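You operate a simulated robot arm through the tools that you are given. There is no shell and no other tool.

You run a simulated robot arm. Do the job below in one go: nothing can be reset, and whatever is moved stays where it is left.

## Task
Put things in order on the narrow plywood stand. At the end: the brass bridge handle marked shim stands where the stack of gold cups stood; the stack of gold cups stands where the orange riser block stood; the thick white tag (marked "STOCK") from the narrow plywood stand stands where the brass bridge handle marked shim stood; the orange riser block is on the grey edge plate; whatever was shut is shut again. Leave all else as you found it, and nothing knocked over.

Only the result counts: the job must be done as asked and must still hold three seconds after the hand-in. Knocking over, shifting, dropping, spilling or breaking anything else fails it.

## Robot
A 7-joint arm with a two-finger parallel gripper, fixed in place. Base frame: the origin is at the foot of the arm, x ahead of it, y to its left, z up; the work surface is at about z = 0.85. Readings come in m, rad, newtons and seconds.
With the tool pointing down near the work surface it reaches from about 0.24 to 0.68 m from the base axis. Its first joint turns from -1.152 to 1.152 rad. Payload 2.4 kg.
The TCP is the grasp point between the finger pads, 0.03 m short of the fingertips. In the tool frame z runs along the fingers and y along their closing line. Largest opening 0.094 m; finger width 0.028, thickness 0.01; the body of the gripper, 0.05 by 0.096 m, starts 0.055 m behind the TCP.
Orientation is that of the tool frame in the base frame, as [roll, pitch, yaw] about the fixed x, y, z axes, in that order (R = Rz(yaw) Ry(pitch) Rx(roll)). With the fingers straight down and closing along the base's y, the tool's x points along the base's -x, its y along +y and its z along -z.

## Interface
- The arm moves only by the tool drive_tool. Its argument "moves" is a list that holds one entry, the list of rows, each a list of 7 numbers: the shift along the tool's x, y, z in units of 400 mm (1.0 is 400 mm), then the turn, a rotation vector about the tool's x, y, z in units of 60 degrees (1.0 is 60 degrees), then the gripper command, from -1 (fully open) to 1 (shut), values between in proportion. In form: [[[tx, ty, tz, ax, ay, az, grip], ...]]. A call has 1 to 20 rows; each row is the pose to reach, as a shift and turn from the pose commanded when the call began, along the tool's axes at that moment. A call with a number of a shift or a turn outside -1 to 1 is refused whole. Rows are played at 5 a second. More than 0.05 m and 0.15 rad between two rows, or a gripper value outside its range, and nothing of the call is played. A pose out of reach is approached as far as the arm can. The call stops where the force on the tool passes 40 N (or 10 N more than at its start, if that is more) or the arm is blocked; 0.2 s more then pass. Each finger travels about 0.153 m/s and halts on what it meets, pressing with about 32 N; the grip force reading is that of the motor and also rises with nothing between the fingers. The clock runs only during rows and for 0.2 s after the last one: add rows that repeat a pose to give the fingers time. It gives the time, the measured TCP pose, the force on the tool (base axes), the opening and the grip force at its end, in the units of the frame above (readings bear some noise), with the torque about the TCP (base axes, N m) and any sound that the robot's microphone picked up.
- Cameras (640 x 400 px; columns grow to the right, rows downward): "scene" is fixed at [0.0077, 0.4645, 1.4665]; the picture's right is [-0.91, -0.40, 0.00], its down [-0.18, 0.40, -0.90] and it looks along [0.36, -0.82, -0.43] (base axes); focal length 314 px, centre (320, 200). "wrist" rides on the gripper at [0.076, 0.014, -0.102] in the tool frame; the picture's right is [-0.18, 0.98, 0.00], its down [-0.75, -0.14, -0.64] and it looks along [-0.63, -0.12, 0.77] (tool axes); focal length 243 px, centre (320, 200). There is no depth. A picture from a camera that has moved, and an enlarged one, comes with that camera's place and axes in the base frame and with its lens. The place of the scene camera against the robot may be out by one fixed shift of up to 0.018 m in any direction.
- capture(camera): a new picture of that camera. No time passes.
- inspect(camera, box): a new picture of the part [left, top, right, bottom] of that camera's present view, enlarged. No time passes.
- job_done(): hands the job in; it is judged then, once.

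Nothing tells you positions but the pictures and the camera data. Unless the task says otherwise, let go and move clear before handing in.

The tools are called as a command line: name --argument value ..., lists and objects as JSON in quotes. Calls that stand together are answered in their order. drive_tool: Moves the arm, as the interface text tells. Its arguments: {"type":"object","properties":{"moves":{"type":"array"}},"required":["moves"]} The other tools are called the same way: capture (camera) takes a picture; inspect (camera, box) takes an enlarged picture of a part of a camera's view; job_done () hands the job in.

At the start:

```text
time_s: 0.0
ee_pos: [0.4465, -0.145, 1.1462]
ee_rot: [3.14, 0.002, 3.141]
force: [-0.5, 0.6, 0.1]
moment: [0.0, 0.02, 0.01]
finger_gap: 0.0944
grasp_force: 0.1
```

scene: 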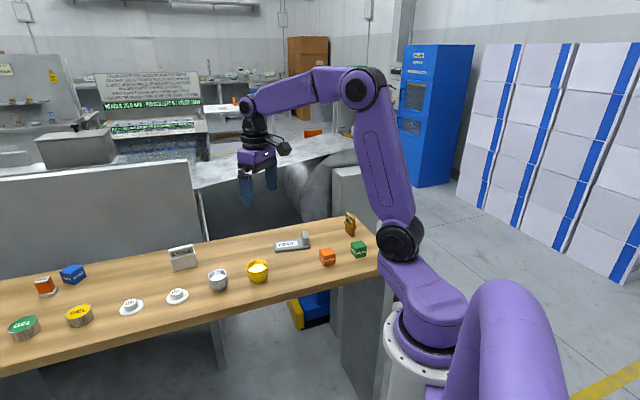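
wrist: 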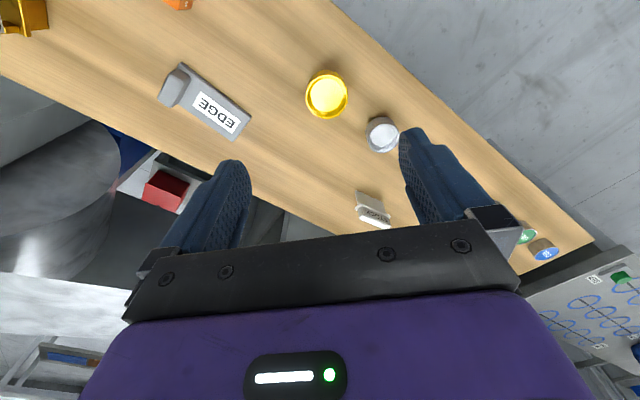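

I see a narrow plywood bench with cups, tags, blocks and a grey edge plate. I'll take enlarged views to identify each item before moving.

inspect --camera "scene" --box '[220, 200, 400, 312]'

inspect --camera "scene" --box '[0, 230, 200, 355]'

inspect --camera "scene" --box '[150, 220, 290, 308]'

inspect --camera "wrist" --box '[0, 0, 400, 250]'

inspect --camera "wrist" --box '[280, 50, 600, 270]'

```text
3.56 times, centred on (310, 256) of scene
camera zoom: at [0.0077, 0.4645, 1.4665], right [-0.91, -0.4, 0.0], down [-0.18, 0.4, -0.9], along [0.36, -0.82, -0.43], focal length 1116 px, centre (356, 1)
```

zoom: 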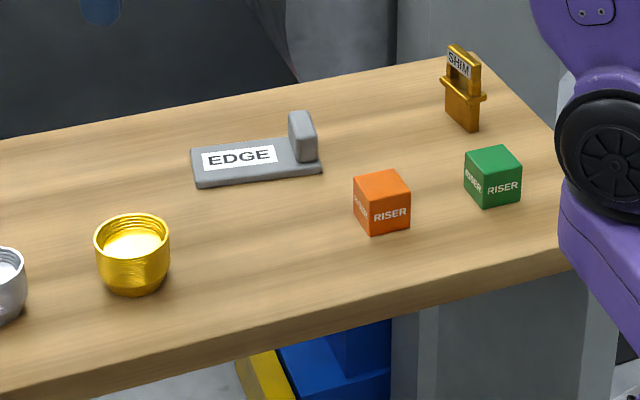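

```text
3.20 times, centred on (100, 292) of scene
camera zoom: at [0.0077, 0.4645, 1.4665], right [-0.91, -0.4, 0.0], down [-0.18, 0.4, -0.9], along [0.36, -0.82, -0.43], focal length 1004 px, centre (1024, -96)
```

zoom: 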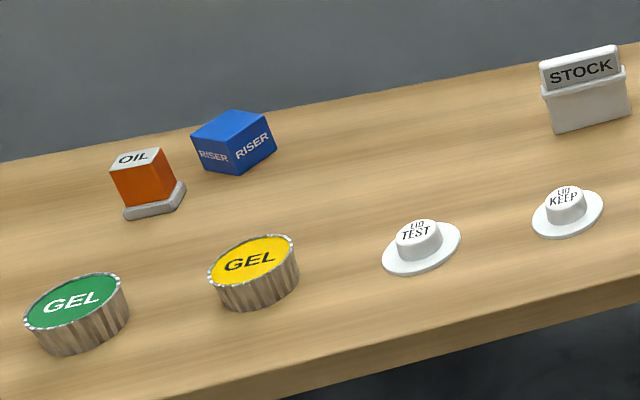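

```text
4.55 times, centred on (220, 264) of scene
camera zoom: at [0.0077, 0.4645, 1.4665], right [-0.91, -0.4, 0.0], down [-0.18, 0.4, -0.9], along [0.36, -0.82, -0.43], focal length 1426 px, centre (774, -91)
```

zoom: 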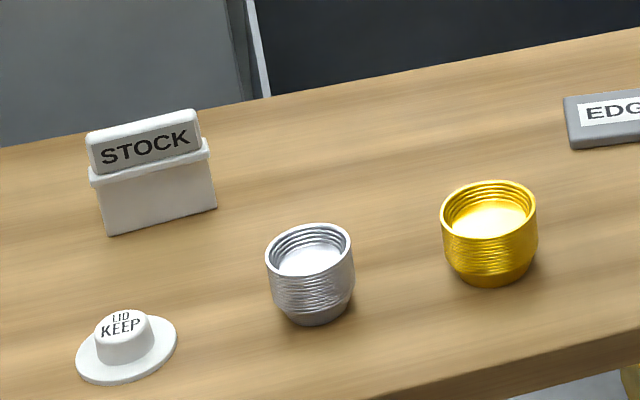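

```text
1.60 times, centred on (200, 125) of wrist
camera zoom: at [0.3715, -0.1306, 1.2491], right [0.18, 0.98, 0.0], down [0.75, -0.14, 0.64], along [0.63, -0.12, -0.77], focal length 388 px, centre (512, 320)
```

zoom: 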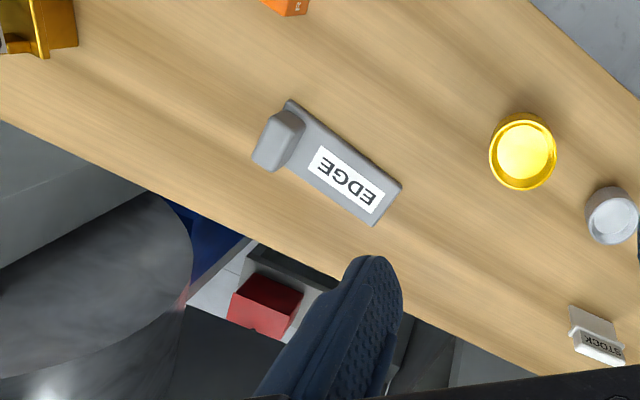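

```text
1.82 times, centred on (440, 160) of wrist
camera zoom: at [0.3715, -0.1306, 1.2491], right [0.18, 0.98, 0.0], down [0.75, -0.14, 0.64], along [0.63, -0.12, -0.77], focal length 441 px, centre (102, 273)
```

zoom: 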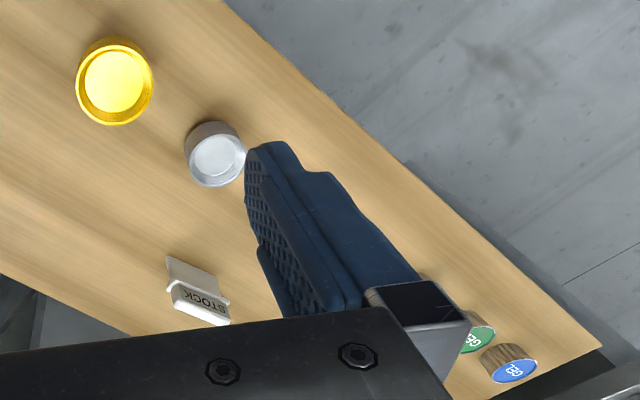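

I see the orange RISER cube at about (0.32, -0.30), the brass SHIM handle at about (0.305, -0.48), the gold cups at about (0.475, -0.14), the EDGE plate at about (0.46, -0.325) and the STOCK tag at about (0.71, -0.085). Next I'll move the arm high over the right end of the stand for closer wrist views.

drive_tool --moves '[[[0.036, -0.067, 0.005, 0, 0, 0, -1], [0.073, -0.134, 0.01, 0, 0, 0, -1], [0.109, -0.2, 0.015, 0, 0, 0, -1], [0.146, -0.268, 0.02, 0, 0, 0, -1], [0.182, -0.335, 0.025, 0, 0, 0, -1], [0.218, -0.4, 0.03, 0, 0, 0, -1], [0.255, -0.47, 0.035, 0, 0, 0, -1], [0.291, -0.5375, 0.04, 0, 0, 0, -1], [0.291, -0.5375, 0.04, 0, 0, 0, -1]]]'

capture --camera "wrist"

capture --camera "scene"

```text
time_s: 2.0
ee_pos: [0.3303, -0.3593, 1.1315]
ee_rot: [-3.141, 0.0, -3.141]
force: [0.5, 0.6, 0.1]
moment: [0.0, 0.0, 0.01]
finger_gap: 0.0938
grasp_force: 0.0
```

```text
taken
camera wrist: at [0.2541, -0.3464, 1.233], right [0.18, 0.98, 0.0], down [0.75, -0.14, 0.64], along [0.63, -0.12, -0.77], focal length 243 px, centre (320, 200)
```

wrist: 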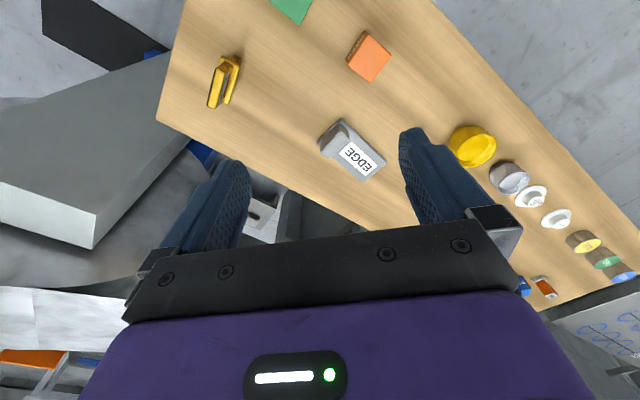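

```text
taken
```

scene: 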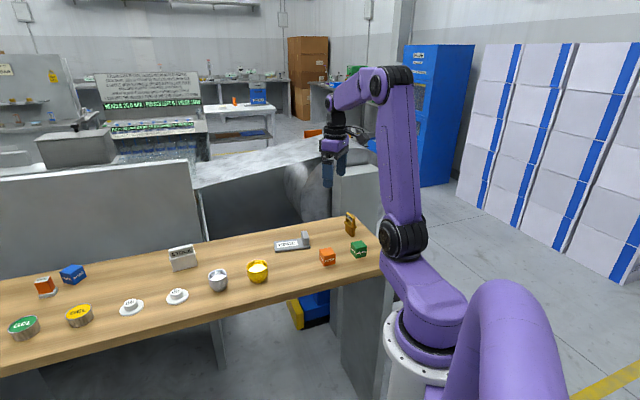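

inspect --camera "wrist" --box '[170, 0, 410, 190]'

inspect --camera "wrist" --box '[190, 40, 270, 120]'

inspect --camera "wrist" --box '[300, 10, 420, 190]'

inspect --camera "scene" --box '[330, 205, 370, 240]'

```text
2.11 times, centred on (290, 95) of wrist
camera zoom: at [0.2541, -0.3464, 1.233], right [0.18, 0.98, 0.0], down [0.75, -0.14, 0.64], along [0.63, -0.12, -0.77], focal length 511 px, centre (383, 421)
```

zoom: 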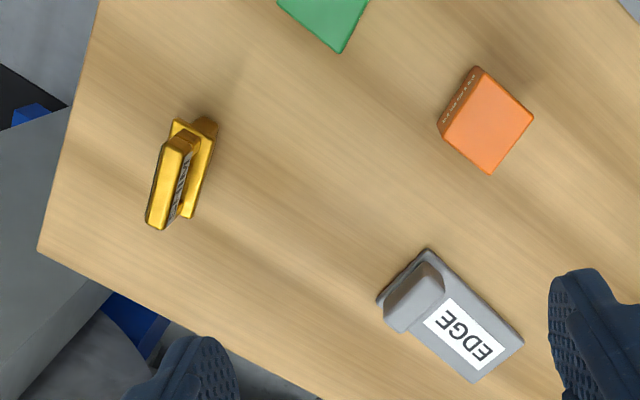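

```text
5.00 times, centred on (230, 80) of wrist
camera zoom: at [0.2541, -0.3464, 1.233], right [0.18, 0.98, 0.0], down [0.75, -0.14, 0.64], along [0.63, -0.12, -0.77], focal length 1213 px, centre (770, 800)
```

zoom: 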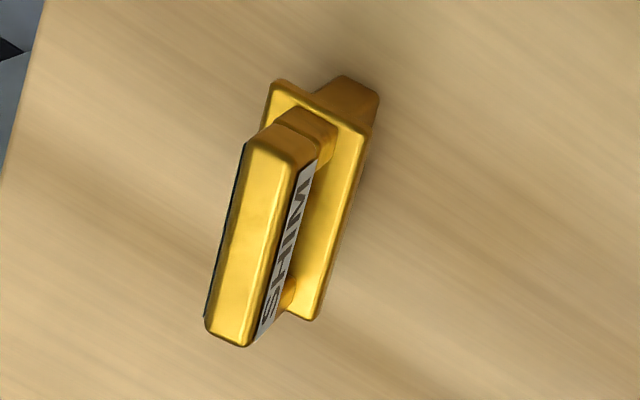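

```text
2.22 times, centred on (360, 100) of wrist
camera zoom: at [0.2541, -0.3464, 1.233], right [0.18, 0.98, 0.0], down [0.75, -0.14, 0.64], along [0.63, -0.12, -0.77], focal length 539 px, centre (231, 422)
```

zoom: 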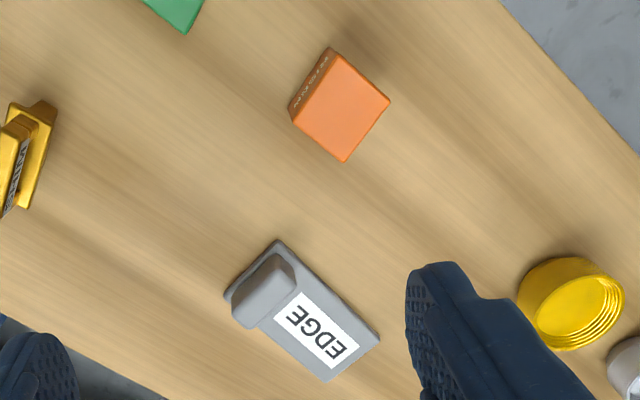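

```text
11.43 times, centred on (350, 222) of scene
camera zoom: at [0.0077, 0.4645, 1.4665], right [-0.91, -0.4, 0.0], down [-0.18, 0.4, -0.9], along [0.36, -0.82, -0.43], focal length 3586 px, centre (-23, -57)
```

zoom: 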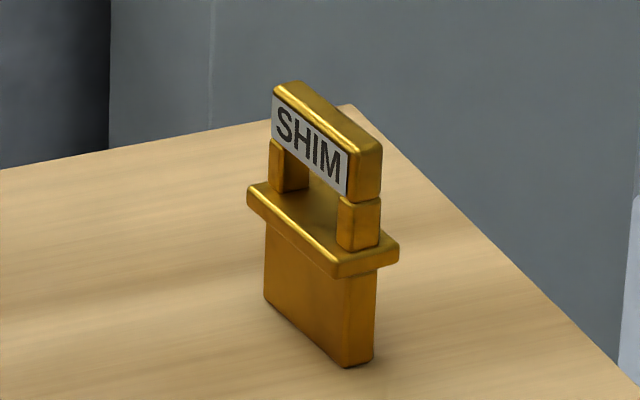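

The brass SHIM is a block with a flange and a bridge on top, long side along about -37°, at roughly (0.315, -0.483). The orange cube is about 40 mm, turned 46°, at about (0.324, -0.297); the EDGE plate is about 0.12 x 0.056 at 35°, with its upright at the near end. I'll now hover over the orange cube with the fingers turned to close across the stand.

drive_tool --moves '[[[0.002, 0.019, 0.04, 0, 0, -0.096, -1], [0.004, 0.039, 0.08, 0, 0, -0.192, -1], [0.006, 0.058, 0.12, 0, 0, -0.288, -1], [0.008, 0.078, 0.16, 0, 0, -0.383, -1], [0.01, 0.097, 0.2, 0, 0, -0.479, -1], [0.012, 0.116, 0.24, 0, 0, -0.575, -1], [0.014, 0.136, 0.28, 0, 0, -0.671, -1], [0.015, 0.155, 0.325, 0, 0, -0.767, -1], [0.015, 0.155, 0.325, 0, 0, -0.767, -1]]]'

capture --camera "wrist"

capture --camera "scene"

```text
time_s: 4.0
ee_pos: [0.3252, -0.2976, 0.9992]
ee_rot: [3.141, 0.002, -2.338]
force: [0.5, -0.5, 0.1]
moment: [-0.01, 0.0, 0.02]
finger_gap: 0.0939
grasp_force: 0.0
```

```text
taken
camera wrist: at [0.2623, -0.3427, 1.1028], right [-0.58, 0.81, 0.0], down [0.62, 0.45, 0.64], along [0.52, 0.37, -0.77], focal length 243 px, centre (320, 200)
```

wrist: 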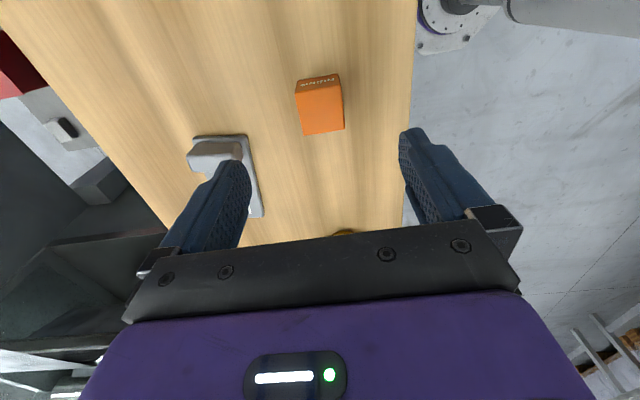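

```text
taken
```

scene: 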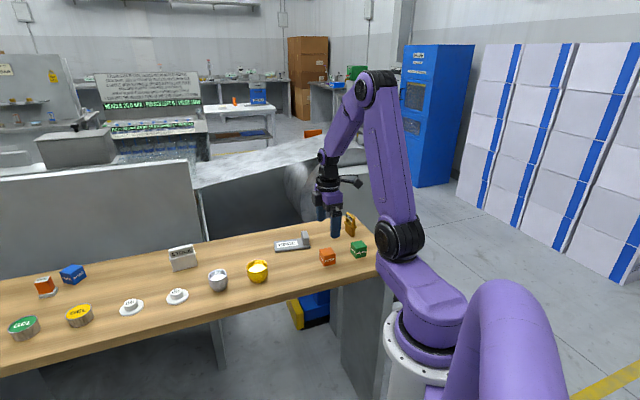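

The turn worked and the orange cube is centred below the gripper. I'll enlarge the wrist view to refine its position and the plate's.

inspect --camera "wrist" --box '[260, 50, 380, 150]'

inspect --camera "wrist" --box '[170, 110, 290, 230]'

```text
4.00 times, centred on (320, 100) of wrist
camera zoom: at [0.2623, -0.3427, 1.1028], right [-0.58, 0.81, 0.0], down [0.62, 0.45, 0.64], along [0.52, 0.37, -0.77], focal length 970 px, centre (320, 600)
```

zoom: 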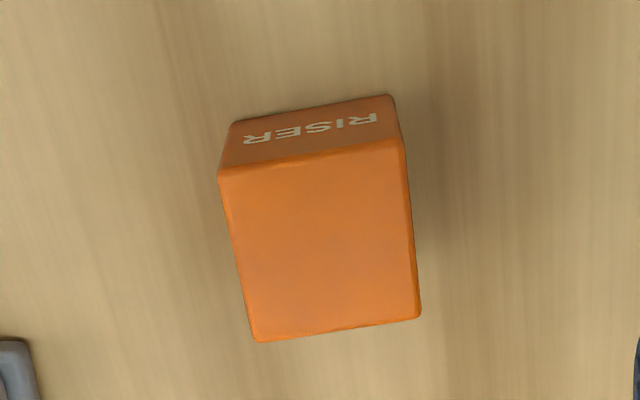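

```text
3.33 times, centred on (230, 170) of wrist
camera zoom: at [0.2623, -0.3427, 1.1028], right [-0.58, 0.81, 0.0], down [0.62, 0.45, 0.64], along [0.52, 0.37, -0.77], focal length 809 px, centre (620, 300)
```

zoom: 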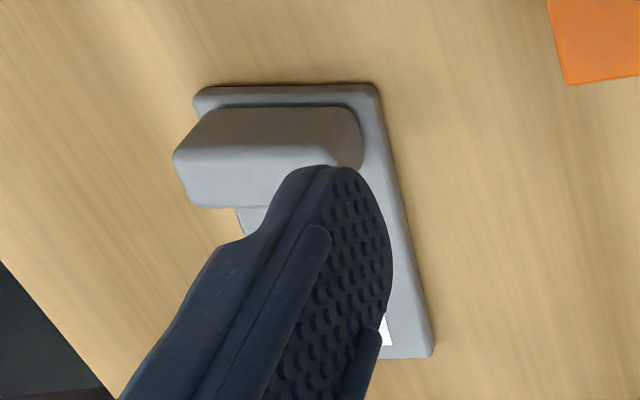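

The cube sits within 1 mm of the tool axis, turned about 2° from it. I'll descend so the fingertips stop just above the table.

drive_tool --moves '[[[0, 0.001, 0.06, 0, 0, 0.01, -1], [0, 0.002, 0.12, 0, 0, 0.02, -1], [0, 0.0025, 0.18, 0, 0, 0.032, -1], [0, 0.0025, 0.23, 0, 0, 0.032, -1], [0, 0.0025, 0.26, 0, 0, 0.032, -1], [0, 0.0025, 0.28, 0, 0, 0.032, -1], [0, 0.0025, 0.28, 0, 0, 0.032, -1]]]'

capture --camera "wrist"

inspect --camera "scene" --box '[270, 180, 400, 280]'

```text
time_s: 5.6
ee_pos: [0.3245, -0.2979, 0.8875]
ee_rot: [3.141, -0.001, -2.371]
force: [-0.8, -0.2, 0.2]
moment: [-0.04, -0.01, -0.03]
finger_gap: 0.0941
grasp_force: 0.0
```

```text
taken
camera wrist: at [0.2602, -0.3395, 0.9904], right [-0.55, 0.83, 0.0], down [0.64, 0.42, 0.64], along [0.54, 0.35, -0.77], focal length 243 px, centre (320, 200)
```

wrist: 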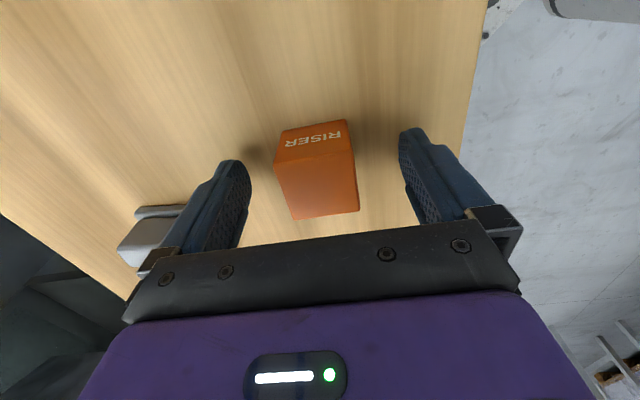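

```text
4.00 times, centred on (335, 230) of scene
camera zoom: at [0.0077, 0.4645, 1.4665], right [-0.91, -0.4, 0.0], down [-0.18, 0.4, -0.9], along [0.36, -0.82, -0.43], focal length 1255 px, centre (260, 80)
```

zoom: 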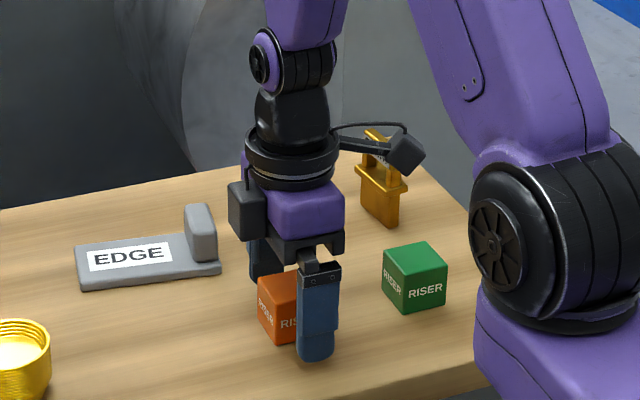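

The fingers straddle the orange cube cleanly. I'll close on it and check the opening before lifting.

drive_tool --moves '[[[0, 0, 0.005, 0, 0, 0, 0], [0, 0, 0.005, 0, 0, 0, 0.5], [0, 0, 0.005, 0, 0, 0, 1], [0, 0, 0.005, 0, 0, 0, 1], [0, 0, 0.005, 0, 0, 0, 1]]]'

```text
time_s: 6.8
ee_pos: [0.3258, -0.2971, 0.8867]
ee_rot: [-3.14, -0.001, -2.373]
force: [-1.9, 1.1, 14.2]
moment: [0.06, 0.02, 0.08]
finger_gap: 0.044
grasp_force: 32.1
```

The cube is held at a 44 mm opening with steady grip force. Now I'll lift straight up slowly.

drive_tool --moves '[[[0, 0, -0.01, 0, 0, 0, 1], [0, 0, -0.03, 0, 0, 0, 1], [0, 0, -0.08, 0, 0, 0, 1], [0, 0, -0.14, 0, 0, 0, 1], [0, 0, -0.2, 0, 0, 0, 1], [0, 0, -0.26, 0, 0, 0, 1], [0, 0, -0.26, 0, 0, 0, 1]]]'

capture --camera "wrist"

inspect --camera "scene" --box '[220, 150, 400, 280]'

```text
time_s: 8.4
ee_pos: [0.3245, -0.2966, 0.9899]
ee_rot: [-3.141, 0.0, -2.372]
force: [0.5, -0.4, -1.2]
moment: [0.01, -0.01, 0.0]
finger_gap: 0.0441
grasp_force: 32.6
```

```text
taken
camera wrist: at [0.2598, -0.3396, 1.0929], right [-0.55, 0.83, 0.0], down [0.64, 0.42, 0.64], along [0.54, 0.35, -0.77], focal length 243 px, centre (320, 200)
```

wrist: 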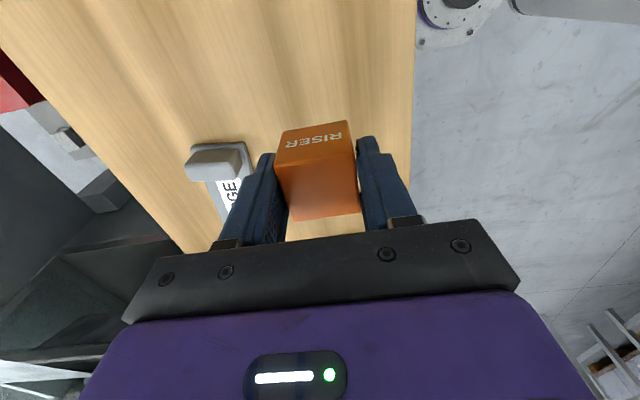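

```text
3.08 times, centred on (310, 215) of scene
camera zoom: at [0.0077, 0.4645, 1.4665], right [-0.91, -0.4, 0.0], down [-0.18, 0.4, -0.9], along [0.36, -0.82, -0.43], focal length 966 px, centre (351, 154)
```

zoom: 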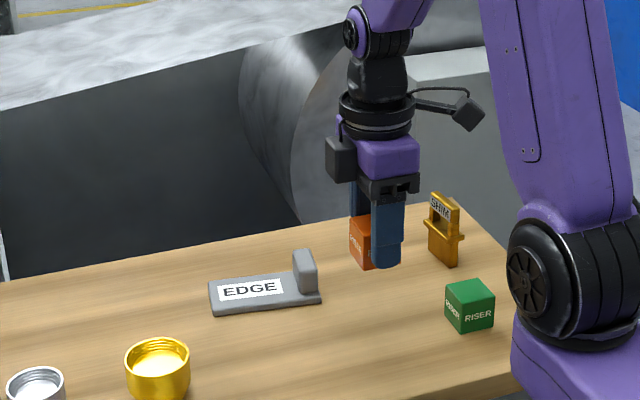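

The cube is up and secure. I'll carry it above the plate, turning to line up with it, and check from there.

drive_tool --moves '[[[-0.033, -0.044, 0, 0, 0, 0.021, 1], [-0.067, -0.088, 0, 0, 0, 0.042, 1], [-0.101, -0.132, 0, 0, 0, 0.063, 1], [-0.134, -0.177, 0, 0, 0, 0.084, 1], [-0.168, -0.221, 0, 0, 0, 0.105, 1], [-0.201, -0.265, 0, 0, 0, 0.126, 1], [-0.2349, -0.309, 0, 0, 0, 0.147, 1], [-0.2349, -0.309, 0, 0, 0, 0.147, 1]]]'

capture --camera "wrist"

inspect --camera "scene" --box '[220, 150, 360, 270]'

```text
time_s: 10.2
ee_pos: [0.4779, -0.3217, 0.9898]
ee_rot: [-3.14, -0.002, -2.527]
force: [-0.4, 0.4, -1.7]
moment: [0.0, -0.03, -0.01]
finger_gap: 0.0441
grasp_force: 32.7
```

```text
taken
camera wrist: at [0.4078, -0.3529, 1.0927], right [-0.42, 0.91, 0.0], down [0.7, 0.32, 0.64], along [0.58, 0.27, -0.77], focal length 243 px, centre (320, 200)
```

wrist: 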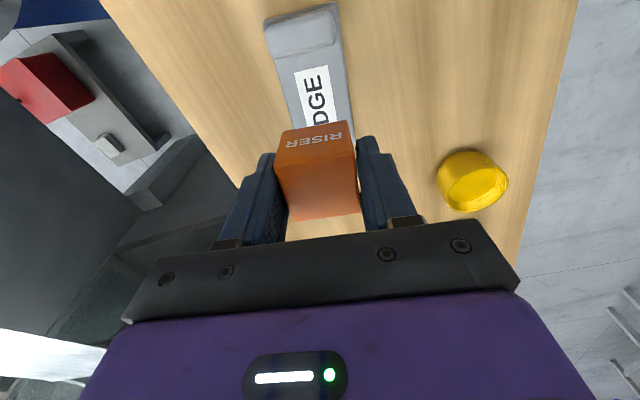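

```text
3.33 times, centred on (290, 210) of scene
camera zoom: at [0.0078, 0.4645, 1.4665], right [-0.91, -0.4, 0.0], down [-0.18, 0.4, -0.9], along [0.36, -0.82, -0.43], focal length 1046 px, centre (420, 167)
```

zoom: 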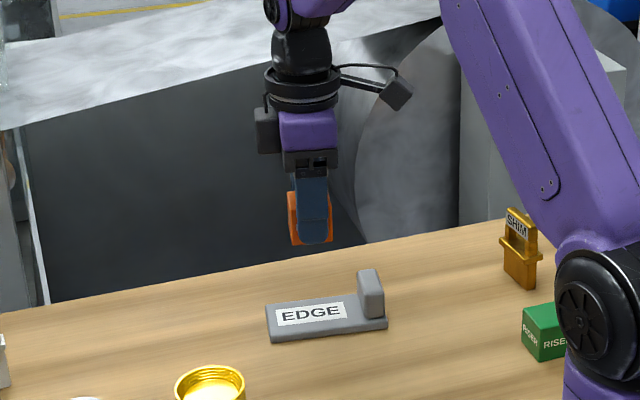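

inspect --camera "wrist" --box '[230, 0, 390, 140]'

inspect --camera "wrist" --box '[250, 100, 390, 230]'

```text
2.86 times, centred on (310, 70) of wrist
camera zoom: at [0.4078, -0.3529, 1.0927], right [-0.42, 0.91, 0.0], down [0.7, 0.32, 0.64], along [0.58, 0.27, -0.77], focal length 693 px, centre (349, 571)
```

zoom: 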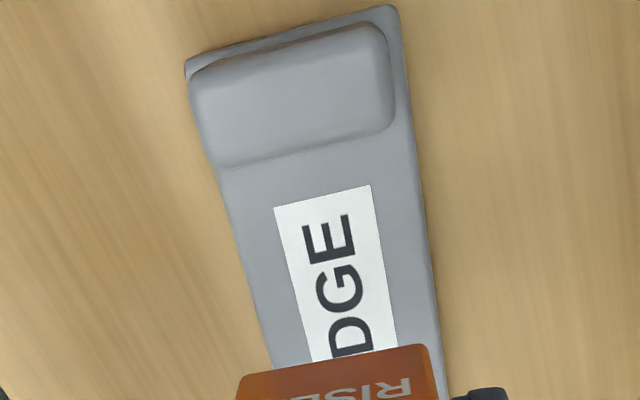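

```text
3.08 times, centred on (320, 165) of wrist
camera zoom: at [0.4078, -0.3529, 1.0927], right [-0.42, 0.91, 0.0], down [0.7, 0.32, 0.64], along [0.58, 0.27, -0.77], focal length 746 px, centre (320, 308)
```

zoom: 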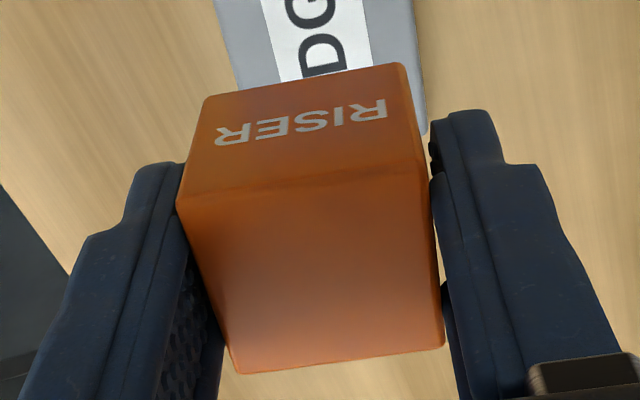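

The cube hangs over the flat part of the plate, clear of the upright. I'll shift about 2 mm across, then lower to just above the plate.

drive_tool --moves '[[[0, -0.005, 0.04, 0, 0, -0.02, 1], [0, -0.005, 0.09, 0, 0, -0.02, 1], [0, -0.005, 0.14, 0, 0, -0.02, 1], [0, -0.005, 0.18, 0, 0, -0.02, 1], [0, -0.005, 0.2, 0, 0, -0.02, 1], [0, -0.005, 0.2, 0, 0, -0.02, 1]]]'

inspect --camera "scene" --box '[240, 190, 340, 265]'

capture --camera "wrist"

```text
time_s: 11.6
ee_pos: [0.4794, -0.321, 0.9096]
ee_rot: [-3.142, 0.0, -2.504]
force: [0.3, -0.1, -2.5]
moment: [-0.02, -0.03, 0.01]
finger_gap: 0.0439
grasp_force: 31.6
```

```text
5.33 times, centred on (290, 228) of scene
camera zoom: at [0.0078, 0.4645, 1.4665], right [-0.91, -0.4, 0.0], down [-0.18, 0.4, -0.9], along [0.36, -0.82, -0.43], focal length 1674 px, centre (480, 53)
```

zoom: 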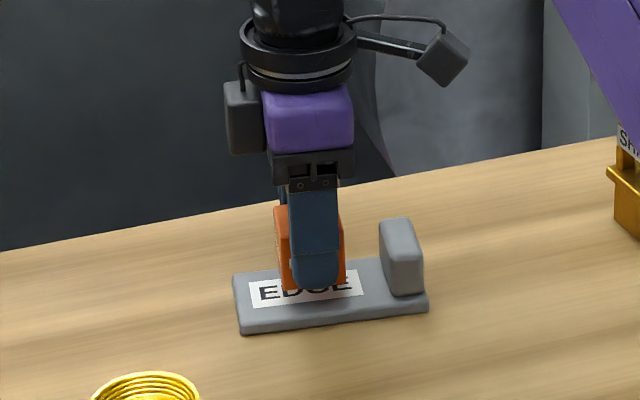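

```text
taken
camera wrist: at [0.4093, -0.3556, 1.0124], right [-0.44, 0.9, 0.0], down [0.69, 0.33, 0.64], along [0.58, 0.28, -0.77], focal length 243 px, centre (320, 200)
```

wrist: 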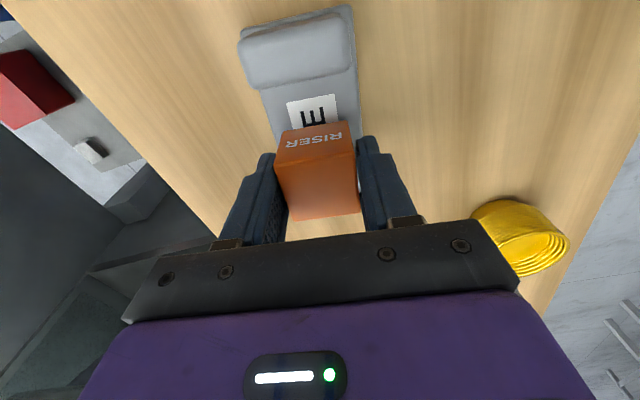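

The cube is about a centimetre above the plate and lined up. I'll lower in small steps, watching the force.

drive_tool --moves '[[[0, 0, 0.008, 0, 0, 0, 1], [0, 0, 0.015, 0, 0, 0, 1], [0, 0, 0.015, 0, 0, 0, 1]]]'

```text
time_s: 12.4
ee_pos: [0.4797, -0.3222, 0.9038]
ee_rot: [3.142, 0.0, -2.505]
force: [-0.3, -0.2, -2.1]
moment: [0.0, 0.02, -0.03]
finger_gap: 0.0439
grasp_force: 32.0
```

drive_tool --moves '[[[0, 0, 0.005, 0, 0, 0, 1], [0, 0, 0.0075, 0, 0, 0, 1], [0, 0, 0.0075, 0, 0, 0, 1]]]'

inspect --camera "scene" --box '[260, 215, 330, 265]'

```text
time_s: 13.2
ee_pos: [0.479, -0.3213, 0.9017]
ee_rot: [3.141, 0.001, -2.505]
force: [0.9, 0.6, -1.6]
moment: [0.02, 0.01, -0.03]
finger_gap: 0.0439
grasp_force: 31.9
```

```text
8.00 times, centred on (295, 240) of scene
camera zoom: at [0.0078, 0.4645, 1.4665], right [-0.91, -0.4, 0.0], down [-0.18, 0.4, -0.9], along [0.36, -0.82, -0.43], focal length 2510 px, centre (520, -120)
```

zoom: 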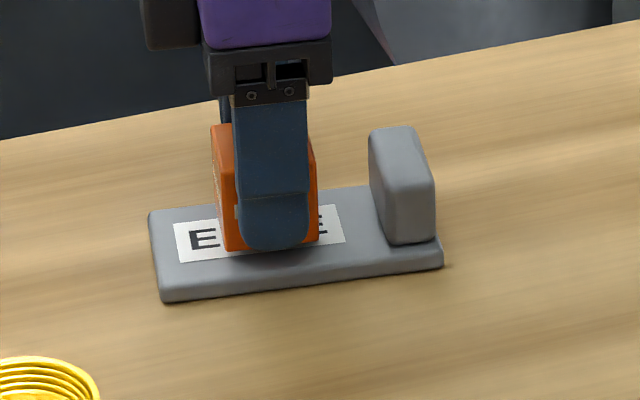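

There's still a small gap under the cube with no contact force. I'll continue down gently.

drive_tool --moves '[[[0, 0, 0.0025, 0, 0, 0, 1], [0, 0, 0.005, 0, 0, 0, 1], [0, 0, 0.005, 0, 0, 0, 1]]]'

```text
time_s: 14.0
ee_pos: [0.4786, -0.3222, 0.8988]
ee_rot: [-3.141, -0.001, -2.505]
force: [0.2, -0.9, -0.7]
moment: [0.0, 0.0, 0.02]
finger_gap: 0.0438
grasp_force: 32.1
```

drive_tool --moves '[[[0, 0, 0.0025, 0, 0, 0, 1], [0, 0, 0.005, 0, 0, 0, 1], [0, 0, 0.005, 0, 0, 0, 1]]]'

inspect --camera "scene" --box '[260, 215, 330, 265]'

```text
time_s: 14.8
ee_pos: [0.4795, -0.3231, 0.8981]
ee_rot: [-3.142, 0.002, -2.506]
force: [0.4, 0.4, -1.6]
moment: [0.0, 0.03, -0.01]
finger_gap: 0.0443
grasp_force: 31.7
```

```text
8.00 times, centred on (295, 240) of scene
camera zoom: at [0.0077, 0.4645, 1.4665], right [-0.91, -0.4, 0.0], down [-0.18, 0.4, -0.9], along [0.36, -0.82, -0.43], focal length 2510 px, centre (520, -120)
```

zoom: 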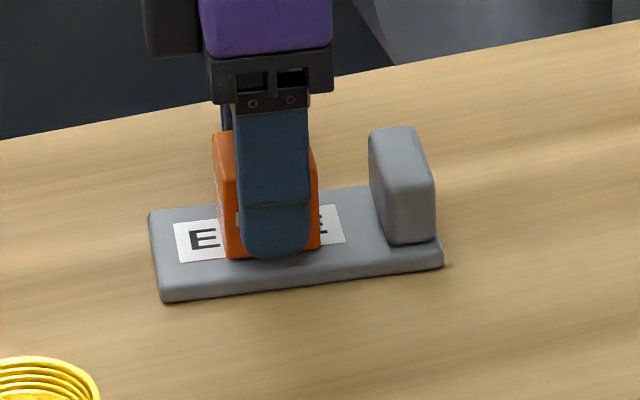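

No contact yet. I'll go down another couple of millimetres.

drive_tool --moves '[[[0, 0, 0.0025, 0, 0, 0, 1], [0, 0, 0.004, 0, 0, 0, 1], [0, 0, 0.004, 0, 0, 0, 1]]]'

```text
time_s: 15.6
ee_pos: [0.4796, -0.3222, 0.8964]
ee_rot: [-3.141, 0.001, -2.505]
force: [-2.2, 0.7, 4.3]
moment: [0.06, 0.03, -0.02]
finger_gap: 0.044
grasp_force: 32.3
```

The cube has touched down (force changed to +4 N). I'll open the fingers and rise straight up.

drive_tool --moves '[[[0, 0, 0, 0, 0, 0, 0.0], [0, 0, 0, 0, 0, 0, -0.3], [0, 0, 0, 0, 0, 0, -0.6], [0, 0, 0, 0, 0, 0, -0.6]]]'

inspect --camera "scene" --box '[260, 215, 330, 265]'

capture --camera "wrist"

```text
time_s: 16.6
ee_pos: [0.4786, -0.3228, 0.8959]
ee_rot: [3.14, 0.001, -2.506]
force: [-0.4, -0.8, -0.7]
moment: [0.02, 0.0, -0.01]
finger_gap: 0.0753
grasp_force: 0.2
```

```text
8.00 times, centred on (295, 240) of scene
camera zoom: at [0.0077, 0.4645, 1.4665], right [-0.91, -0.4, 0.0], down [-0.18, 0.4, -0.9], along [0.36, -0.82, -0.43], focal length 2510 px, centre (520, -120)
```

zoom: 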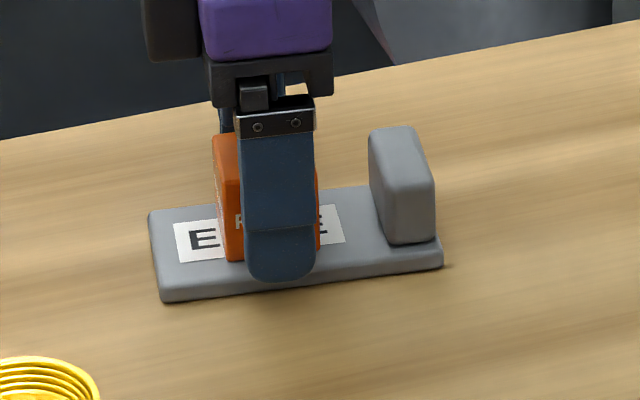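

```text
taken
camera wrist: at [0.4094, -0.3562, 0.9987], right [-0.44, 0.9, 0.0], down [0.69, 0.33, 0.64], along [0.58, 0.28, -0.77], focal length 243 px, centre (320, 200)
```

wrist: 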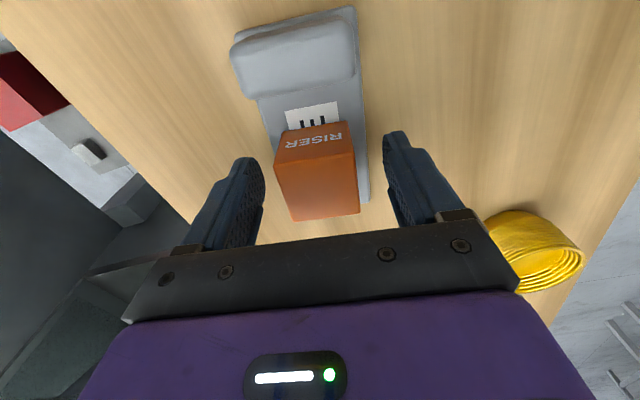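

The cube rests squarely on the plate. I'll rise straight up, then move over the gold cups with the fingers fully open.

drive_tool --moves '[[[0, 0, -0.03, 0, 0, 0, -0.6], [0, 0, -0.08, 0, 0, 0, -0.6], [0, 0, -0.14, 0, 0, 0, -0.6], [0, 0, -0.2, 0, 0, 0, -0.6], [0, 0, -0.26, 0, 0, 0, -0.8], [-0.044, 0.062, -0.26, 0, 0, 0, -1], [-0.088, 0.124, -0.26, 0, 0, 0, -1], [-0.132, 0.186, -0.26, 0, 0, 0, -1], [-0.176, 0.248, -0.26, 0, 0, 0, -1], [-0.22, 0.311, -0.26, 0, 0, 0, -1], [-0.2634, 0.3728, -0.26, 0, 0, 0, -1], [-0.2634, 0.3728, -0.26, 0, 0, 0, -1]]]'

capture --camera "wrist"

inspect --camera "scene" --box '[200, 150, 380, 290]'

```text
time_s: 19.2
ee_pos: [0.4743, -0.1403, 0.9998]
ee_rot: [-3.142, 0.002, -2.504]
force: [0.4, 0.1, 0.2]
moment: [-0.03, 0.03, 0.03]
finger_gap: 0.0941
grasp_force: 0.1
```

```text
taken
camera wrist: at [0.4053, -0.1733, 1.1025], right [-0.44, 0.9, 0.0], down [0.69, 0.33, 0.64], along [0.58, 0.28, -0.77], focal length 243 px, centre (320, 200)
```

wrist: 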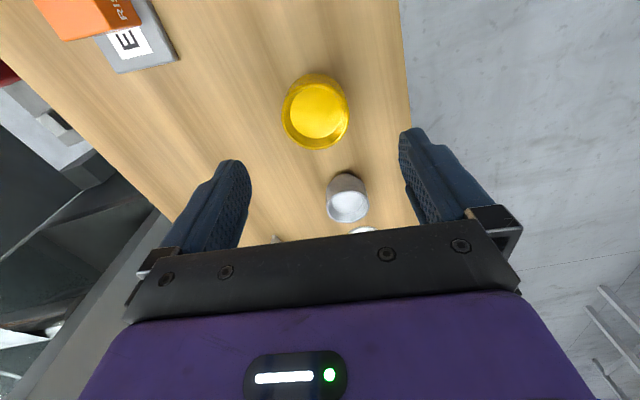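

```text
2.86 times, centred on (290, 220) of scene
camera zoom: at [0.0077, 0.4645, 1.4665], right [-0.91, -0.4, 0.0], down [-0.18, 0.4, -0.9], along [0.36, -0.82, -0.43], focal length 897 px, centre (406, 143)
```

zoom: 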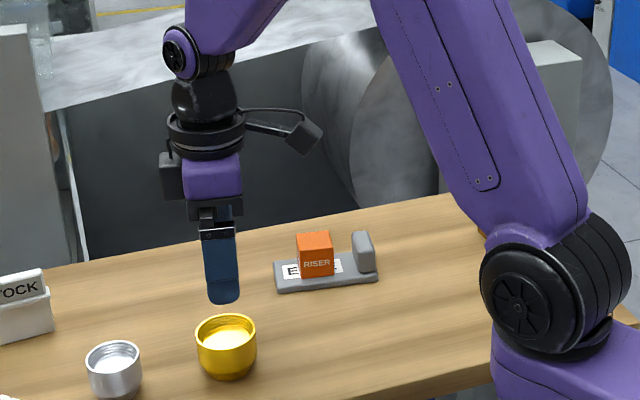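

The orange cube stands properly on the plate. Now I'll enlarge the gold cups to refine their position and shape.

inspect --camera "wrist" --box '[260, 50, 380, 160]'

inspect --camera "scene" --box '[235, 245, 280, 290]'

```text
3.64 times, centred on (320, 105) of wrist
camera zoom: at [0.4053, -0.1733, 1.1025], right [-0.44, 0.9, 0.0], down [0.69, 0.33, 0.64], along [0.58, 0.28, -0.77], focal length 882 px, centre (320, 546)
```

zoom: 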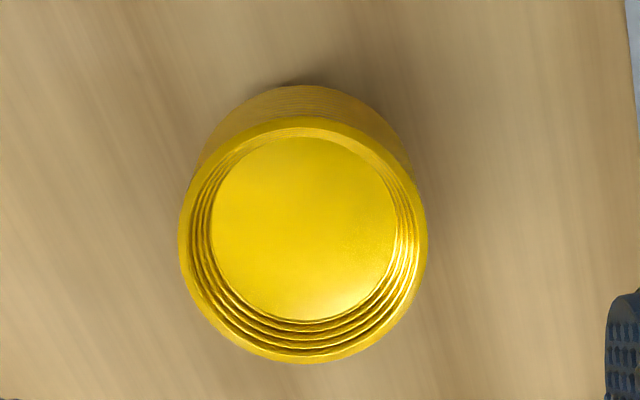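

```text
8.89 times, centred on (258, 268) of scene
camera zoom: at [0.0077, 0.4645, 1.4665], right [-0.91, -0.4, 0.0], down [-0.18, 0.4, -0.9], along [0.36, -0.82, -0.43], focal length 2789 px, centre (876, -400)
```

zoom: 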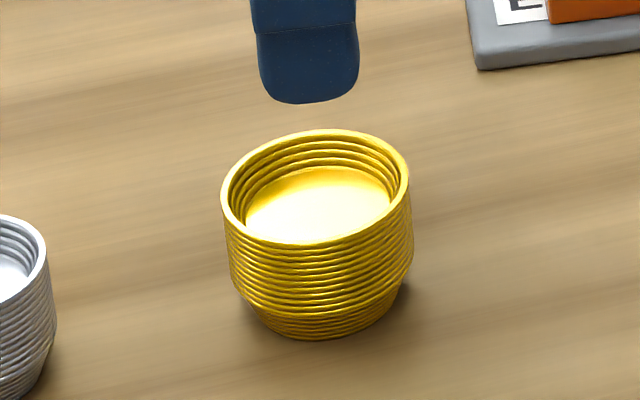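

The gold stack is about 59 mm across and 39 mm tall, centred at about (0.481, -0.141). I'll shift a few millimetres to centre on it and descend low enough for the pads to cover the whole stack.

drive_tool --moves '[[[-0.0125, -0.011, 0.05, 0, 0, 0, -1], [-0.0125, -0.011, 0.11, 0, 0, 0, -1], [-0.0125, -0.011, 0.17, 0, 0, 0, -1], [-0.0125, -0.011, 0.22, 0, 0, 0, -1], [-0.0125, -0.011, 0.26, 0, 0, 0, -1], [-0.0125, -0.011, 0.284, 0, 0, 0, -1], [-0.0125, -0.011, 0.284, 0, 0, 0, -1]]]'

capture --camera "wrist"

inspect --camera "scene" --box '[200, 210, 310, 300]'

```text
time_s: 20.8
ee_pos: [0.4812, -0.1404, 0.8869]
ee_rot: [-3.141, -0.001, -2.505]
force: [0.3, -0.9, 0.1]
moment: [0.04, -0.02, 0.02]
finger_gap: 0.094
grasp_force: 0.2
```

```text
taken
camera wrist: at [0.4115, -0.1741, 0.9894], right [-0.44, 0.9, 0.0], down [0.69, 0.33, 0.64], along [0.58, 0.28, -0.77], focal length 243 px, centre (320, 200)
```

wrist: 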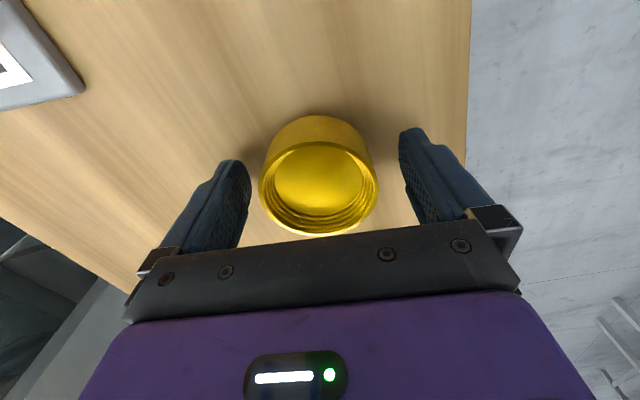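

```text
4.44 times, centred on (255, 255) of scene
camera zoom: at [0.0077, 0.4645, 1.4665], right [-0.91, -0.4, 0.0], down [-0.18, 0.4, -0.9], along [0.36, -0.82, -0.43], focal length 1395 px, centre (609, -44)
```

zoom: 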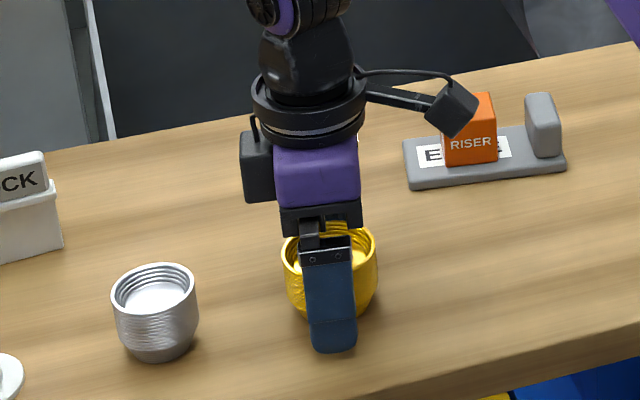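

The cup stack is centred between the fingers. I'll close on it.

drive_tool --moves '[[[0, 0, 0, 0, 0, 0, -0.5], [0, 0, 0, 0, 0, 0, 0], [0, 0, 0, 0, 0, 0, 0.5], [0, 0, 0, 0, 0, 0, 1], [0, 0, 0, 0, 0, 0, 1]]]'

capture --camera "wrist"

```text
time_s: 22.0
ee_pos: [0.4806, -0.1405, 0.8879]
ee_rot: [-3.141, 0.0, -2.505]
force: [0.6, -0.6, -0.6]
moment: [0.02, 0.01, 0.01]
finger_gap: 0.0588
grasp_force: 31.7
```

```text
taken
camera wrist: at [0.4114, -0.1741, 0.9895], right [-0.44, 0.9, 0.0], down [0.69, 0.33, 0.64], along [0.58, 0.28, -0.77], focal length 243 px, centre (320, 200)
```

wrist: 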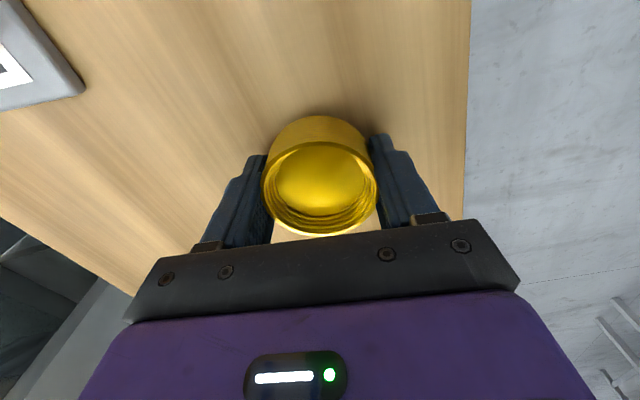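

The stack is gripped at 59 mm. I'll lift it slowly and check that nothing stays behind on the table.

drive_tool --moves '[[[0, 0, -0.01, 0, 0, 0, 1], [0, 0, -0.03, 0, 0, 0, 1], [0, 0, -0.06, 0, 0, 0, 1], [0, 0, -0.1, 0, 0, 0, 1], [0, 0, -0.1, 0, 0, 0, 1]]]'

capture --camera "wrist"

inspect --camera "scene" --box '[200, 200, 310, 290]'

```text
time_s: 23.2
ee_pos: [0.4817, -0.1409, 0.9256]
ee_rot: [3.141, 0.001, -2.505]
force: [-0.2, -0.5, -0.2]
moment: [0.01, 0.04, -0.03]
finger_gap: 0.0588
grasp_force: 32.4
```

```text
taken
camera wrist: at [0.4118, -0.174, 1.0289], right [-0.44, 0.9, 0.0], down [0.69, 0.33, 0.64], along [0.58, 0.28, -0.77], focal length 243 px, centre (320, 200)
```

wrist: 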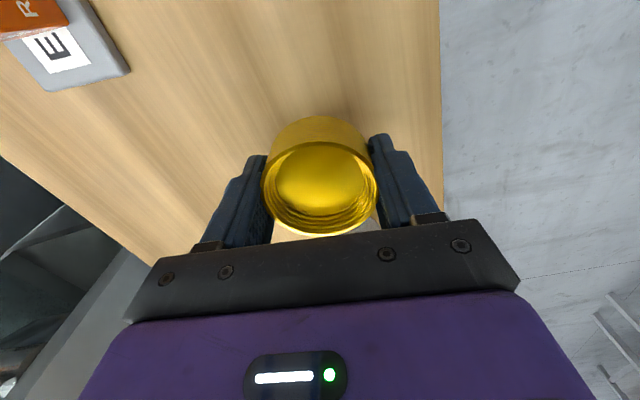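

```text
4.44 times, centred on (255, 245) of scene
camera zoom: at [0.0077, 0.4645, 1.4665], right [-0.91, -0.4, 0.0], down [-0.18, 0.4, -0.9], along [0.36, -0.82, -0.43], focal length 1395 px, centre (609, 0)
```

zoom: 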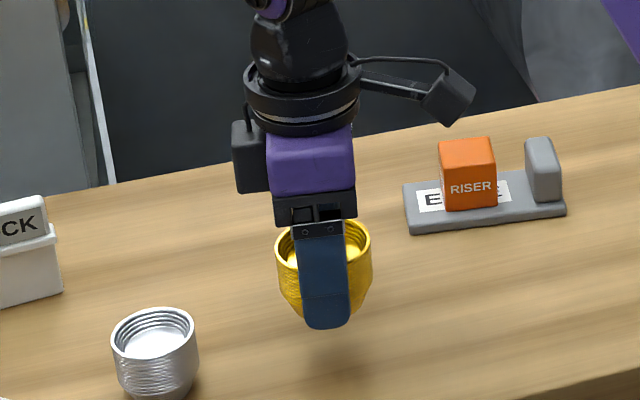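

The whole stack came up cleanly and the spot is empty. I'll raise it further and carry it over the orange block's old spot at (0.3245, -0.297).

drive_tool --moves '[[[0, 0, -0.06, 0, 0, 0, 1], [0, 0, -0.12, 0, 0, 0, 1], [0.06, -0.009, -0.15, 0, 0, 0, 1], [0.13, -0.019, -0.15, 0, 0, 0, 1], [0.2, -0.03, -0.15, 0, 0, 0, 1], [0.27, -0.04, -0.15, 0, 0, 0, 1], [0.34, -0.05, -0.15, 0, 0, 0, 1], [0.41, -0.061, -0.15, 0, 0, 0, 1], [0.48, -0.071, -0.15, 0, 0, 0, 1], [0.5465, -0.081, -0.15, 0, 0, 0, 1], [0.5465, -0.081, -0.15, 0, 0, 0, 1]]]'

capture --camera "wrist"

inspect --camera "scene" --box '[220, 150, 400, 280]'

```text
time_s: 25.6
ee_pos: [0.3246, -0.2976, 0.9874]
ee_rot: [-3.141, 0.0, -2.505]
force: [-0.4, 0.1, -0.1]
moment: [0.0, 0.0, 0.0]
finger_gap: 0.0588
grasp_force: 32.2
```

```text
taken
camera wrist: at [0.2554, -0.3303, 1.0885], right [-0.44, 0.9, 0.0], down [0.69, 0.33, 0.64], along [0.58, 0.28, -0.77], focal length 243 px, centre (320, 200)
```

wrist: 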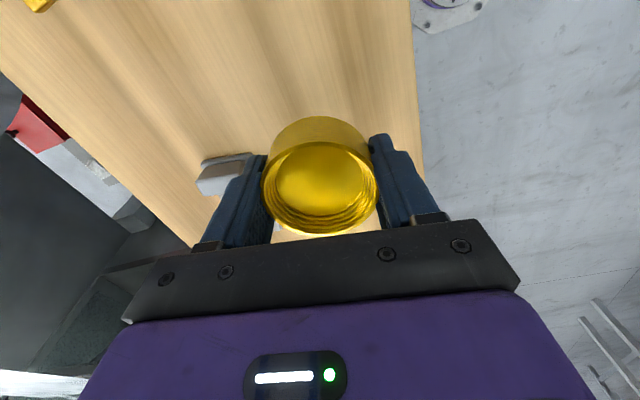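

```text
3.08 times, centred on (310, 215) of scene
camera zoom: at [0.0077, 0.4645, 1.4665], right [-0.91, -0.4, 0.0], down [-0.18, 0.4, -0.9], along [0.36, -0.82, -0.43], focal length 966 px, centre (351, 154)
```

zoom: 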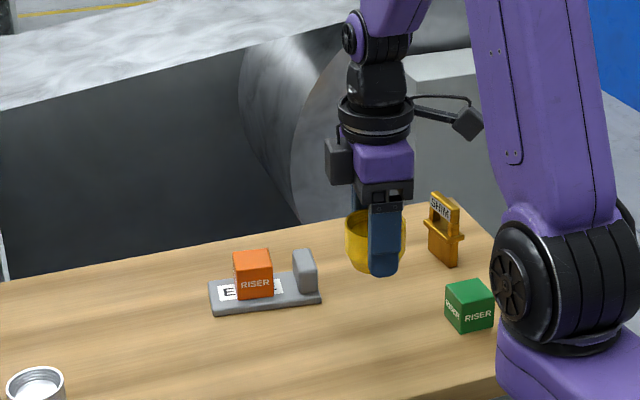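

The stack hangs over the vacated spot, clear of the green cube. I'll lower it to just above the table.

drive_tool --moves '[[[0, 0, 0.05, 0, 0, 0, 1], [0, 0, 0.11, 0, 0, 0, 1], [0, 0, 0.17, 0, 0, 0, 1], [0, 0, 0.21, 0, 0, 0, 1], [0, 0, 0.235, 0, 0, 0, 1], [0, 0, 0.24, 0, 0, 0, 1], [0, 0, 0.24, 0, 0, 0, 1]]]'

inspect --camera "scene" --box '[290, 200, 390, 280]'

```text
time_s: 27.2
ee_pos: [0.3262, -0.2955, 0.8898]
ee_rot: [-3.142, 0.0, -2.506]
force: [-0.3, -0.3, -0.7]
moment: [-0.01, -0.02, -0.01]
finger_gap: 0.0588
grasp_force: 32.0
```

```text
5.00 times, centred on (340, 240) of scene
camera zoom: at [0.0077, 0.4645, 1.4665], right [-0.91, -0.4, 0.0], down [-0.18, 0.4, -0.9], along [0.36, -0.82, -0.43], focal length 1569 px, centre (220, 0)
```

zoom: 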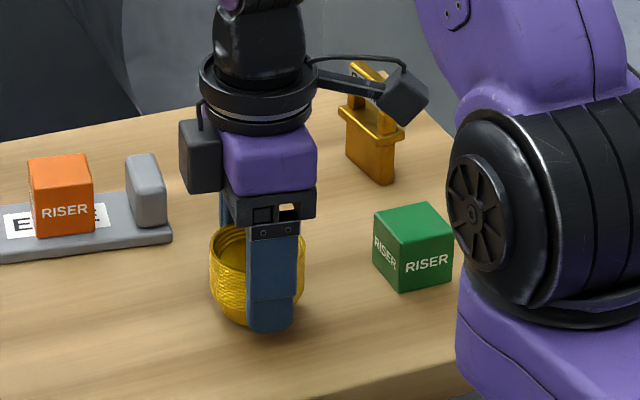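

The stack is a few millimetres above the table. I'll step down until the force shows contact.

drive_tool --moves '[[[0, 0, 0.002, 0, 0, 0, 1], [0, 0, 0.004, 0, 0, 0, 1], [0, 0, 0.004, 0, 0, 0, 1]]]'

```text
time_s: 28.0
ee_pos: [0.3258, -0.2959, 0.8885]
ee_rot: [-3.141, 0.0, -2.505]
force: [0.4, -0.2, 0.1]
moment: [0.0, -0.04, -0.02]
finger_gap: 0.0588
grasp_force: 31.9
```

drive_tool --moves '[[[0, 0, 0.002, 0, 0, 0, 1], [0, 0, 0.004, 0, 0, 0, 1], [0, 0, 0.004, 0, 0, 0, 1]]]'

```text
time_s: 28.8
ee_pos: [0.3251, -0.2961, 0.888]
ee_rot: [3.141, 0.0, -2.505]
force: [-0.2, 0.5, 0.0]
moment: [0.01, 0.01, 0.01]
finger_gap: 0.0586
grasp_force: 32.2
```

drive_tool --moves '[[[0, 0, 0.002, 0, 0, 0, 1], [0, 0, 0.004, 0, 0, 0, 1], [0, 0, 0.004, 0, 0, 0, 1]]]'

```text
time_s: 29.6
ee_pos: [0.3257, -0.2971, 0.8863]
ee_rot: [-3.14, 0.001, -2.505]
force: [-3.0, 0.9, 18.6]
moment: [0.06, 0.12, 0.1]
finger_gap: 0.0588
grasp_force: 32.1
```

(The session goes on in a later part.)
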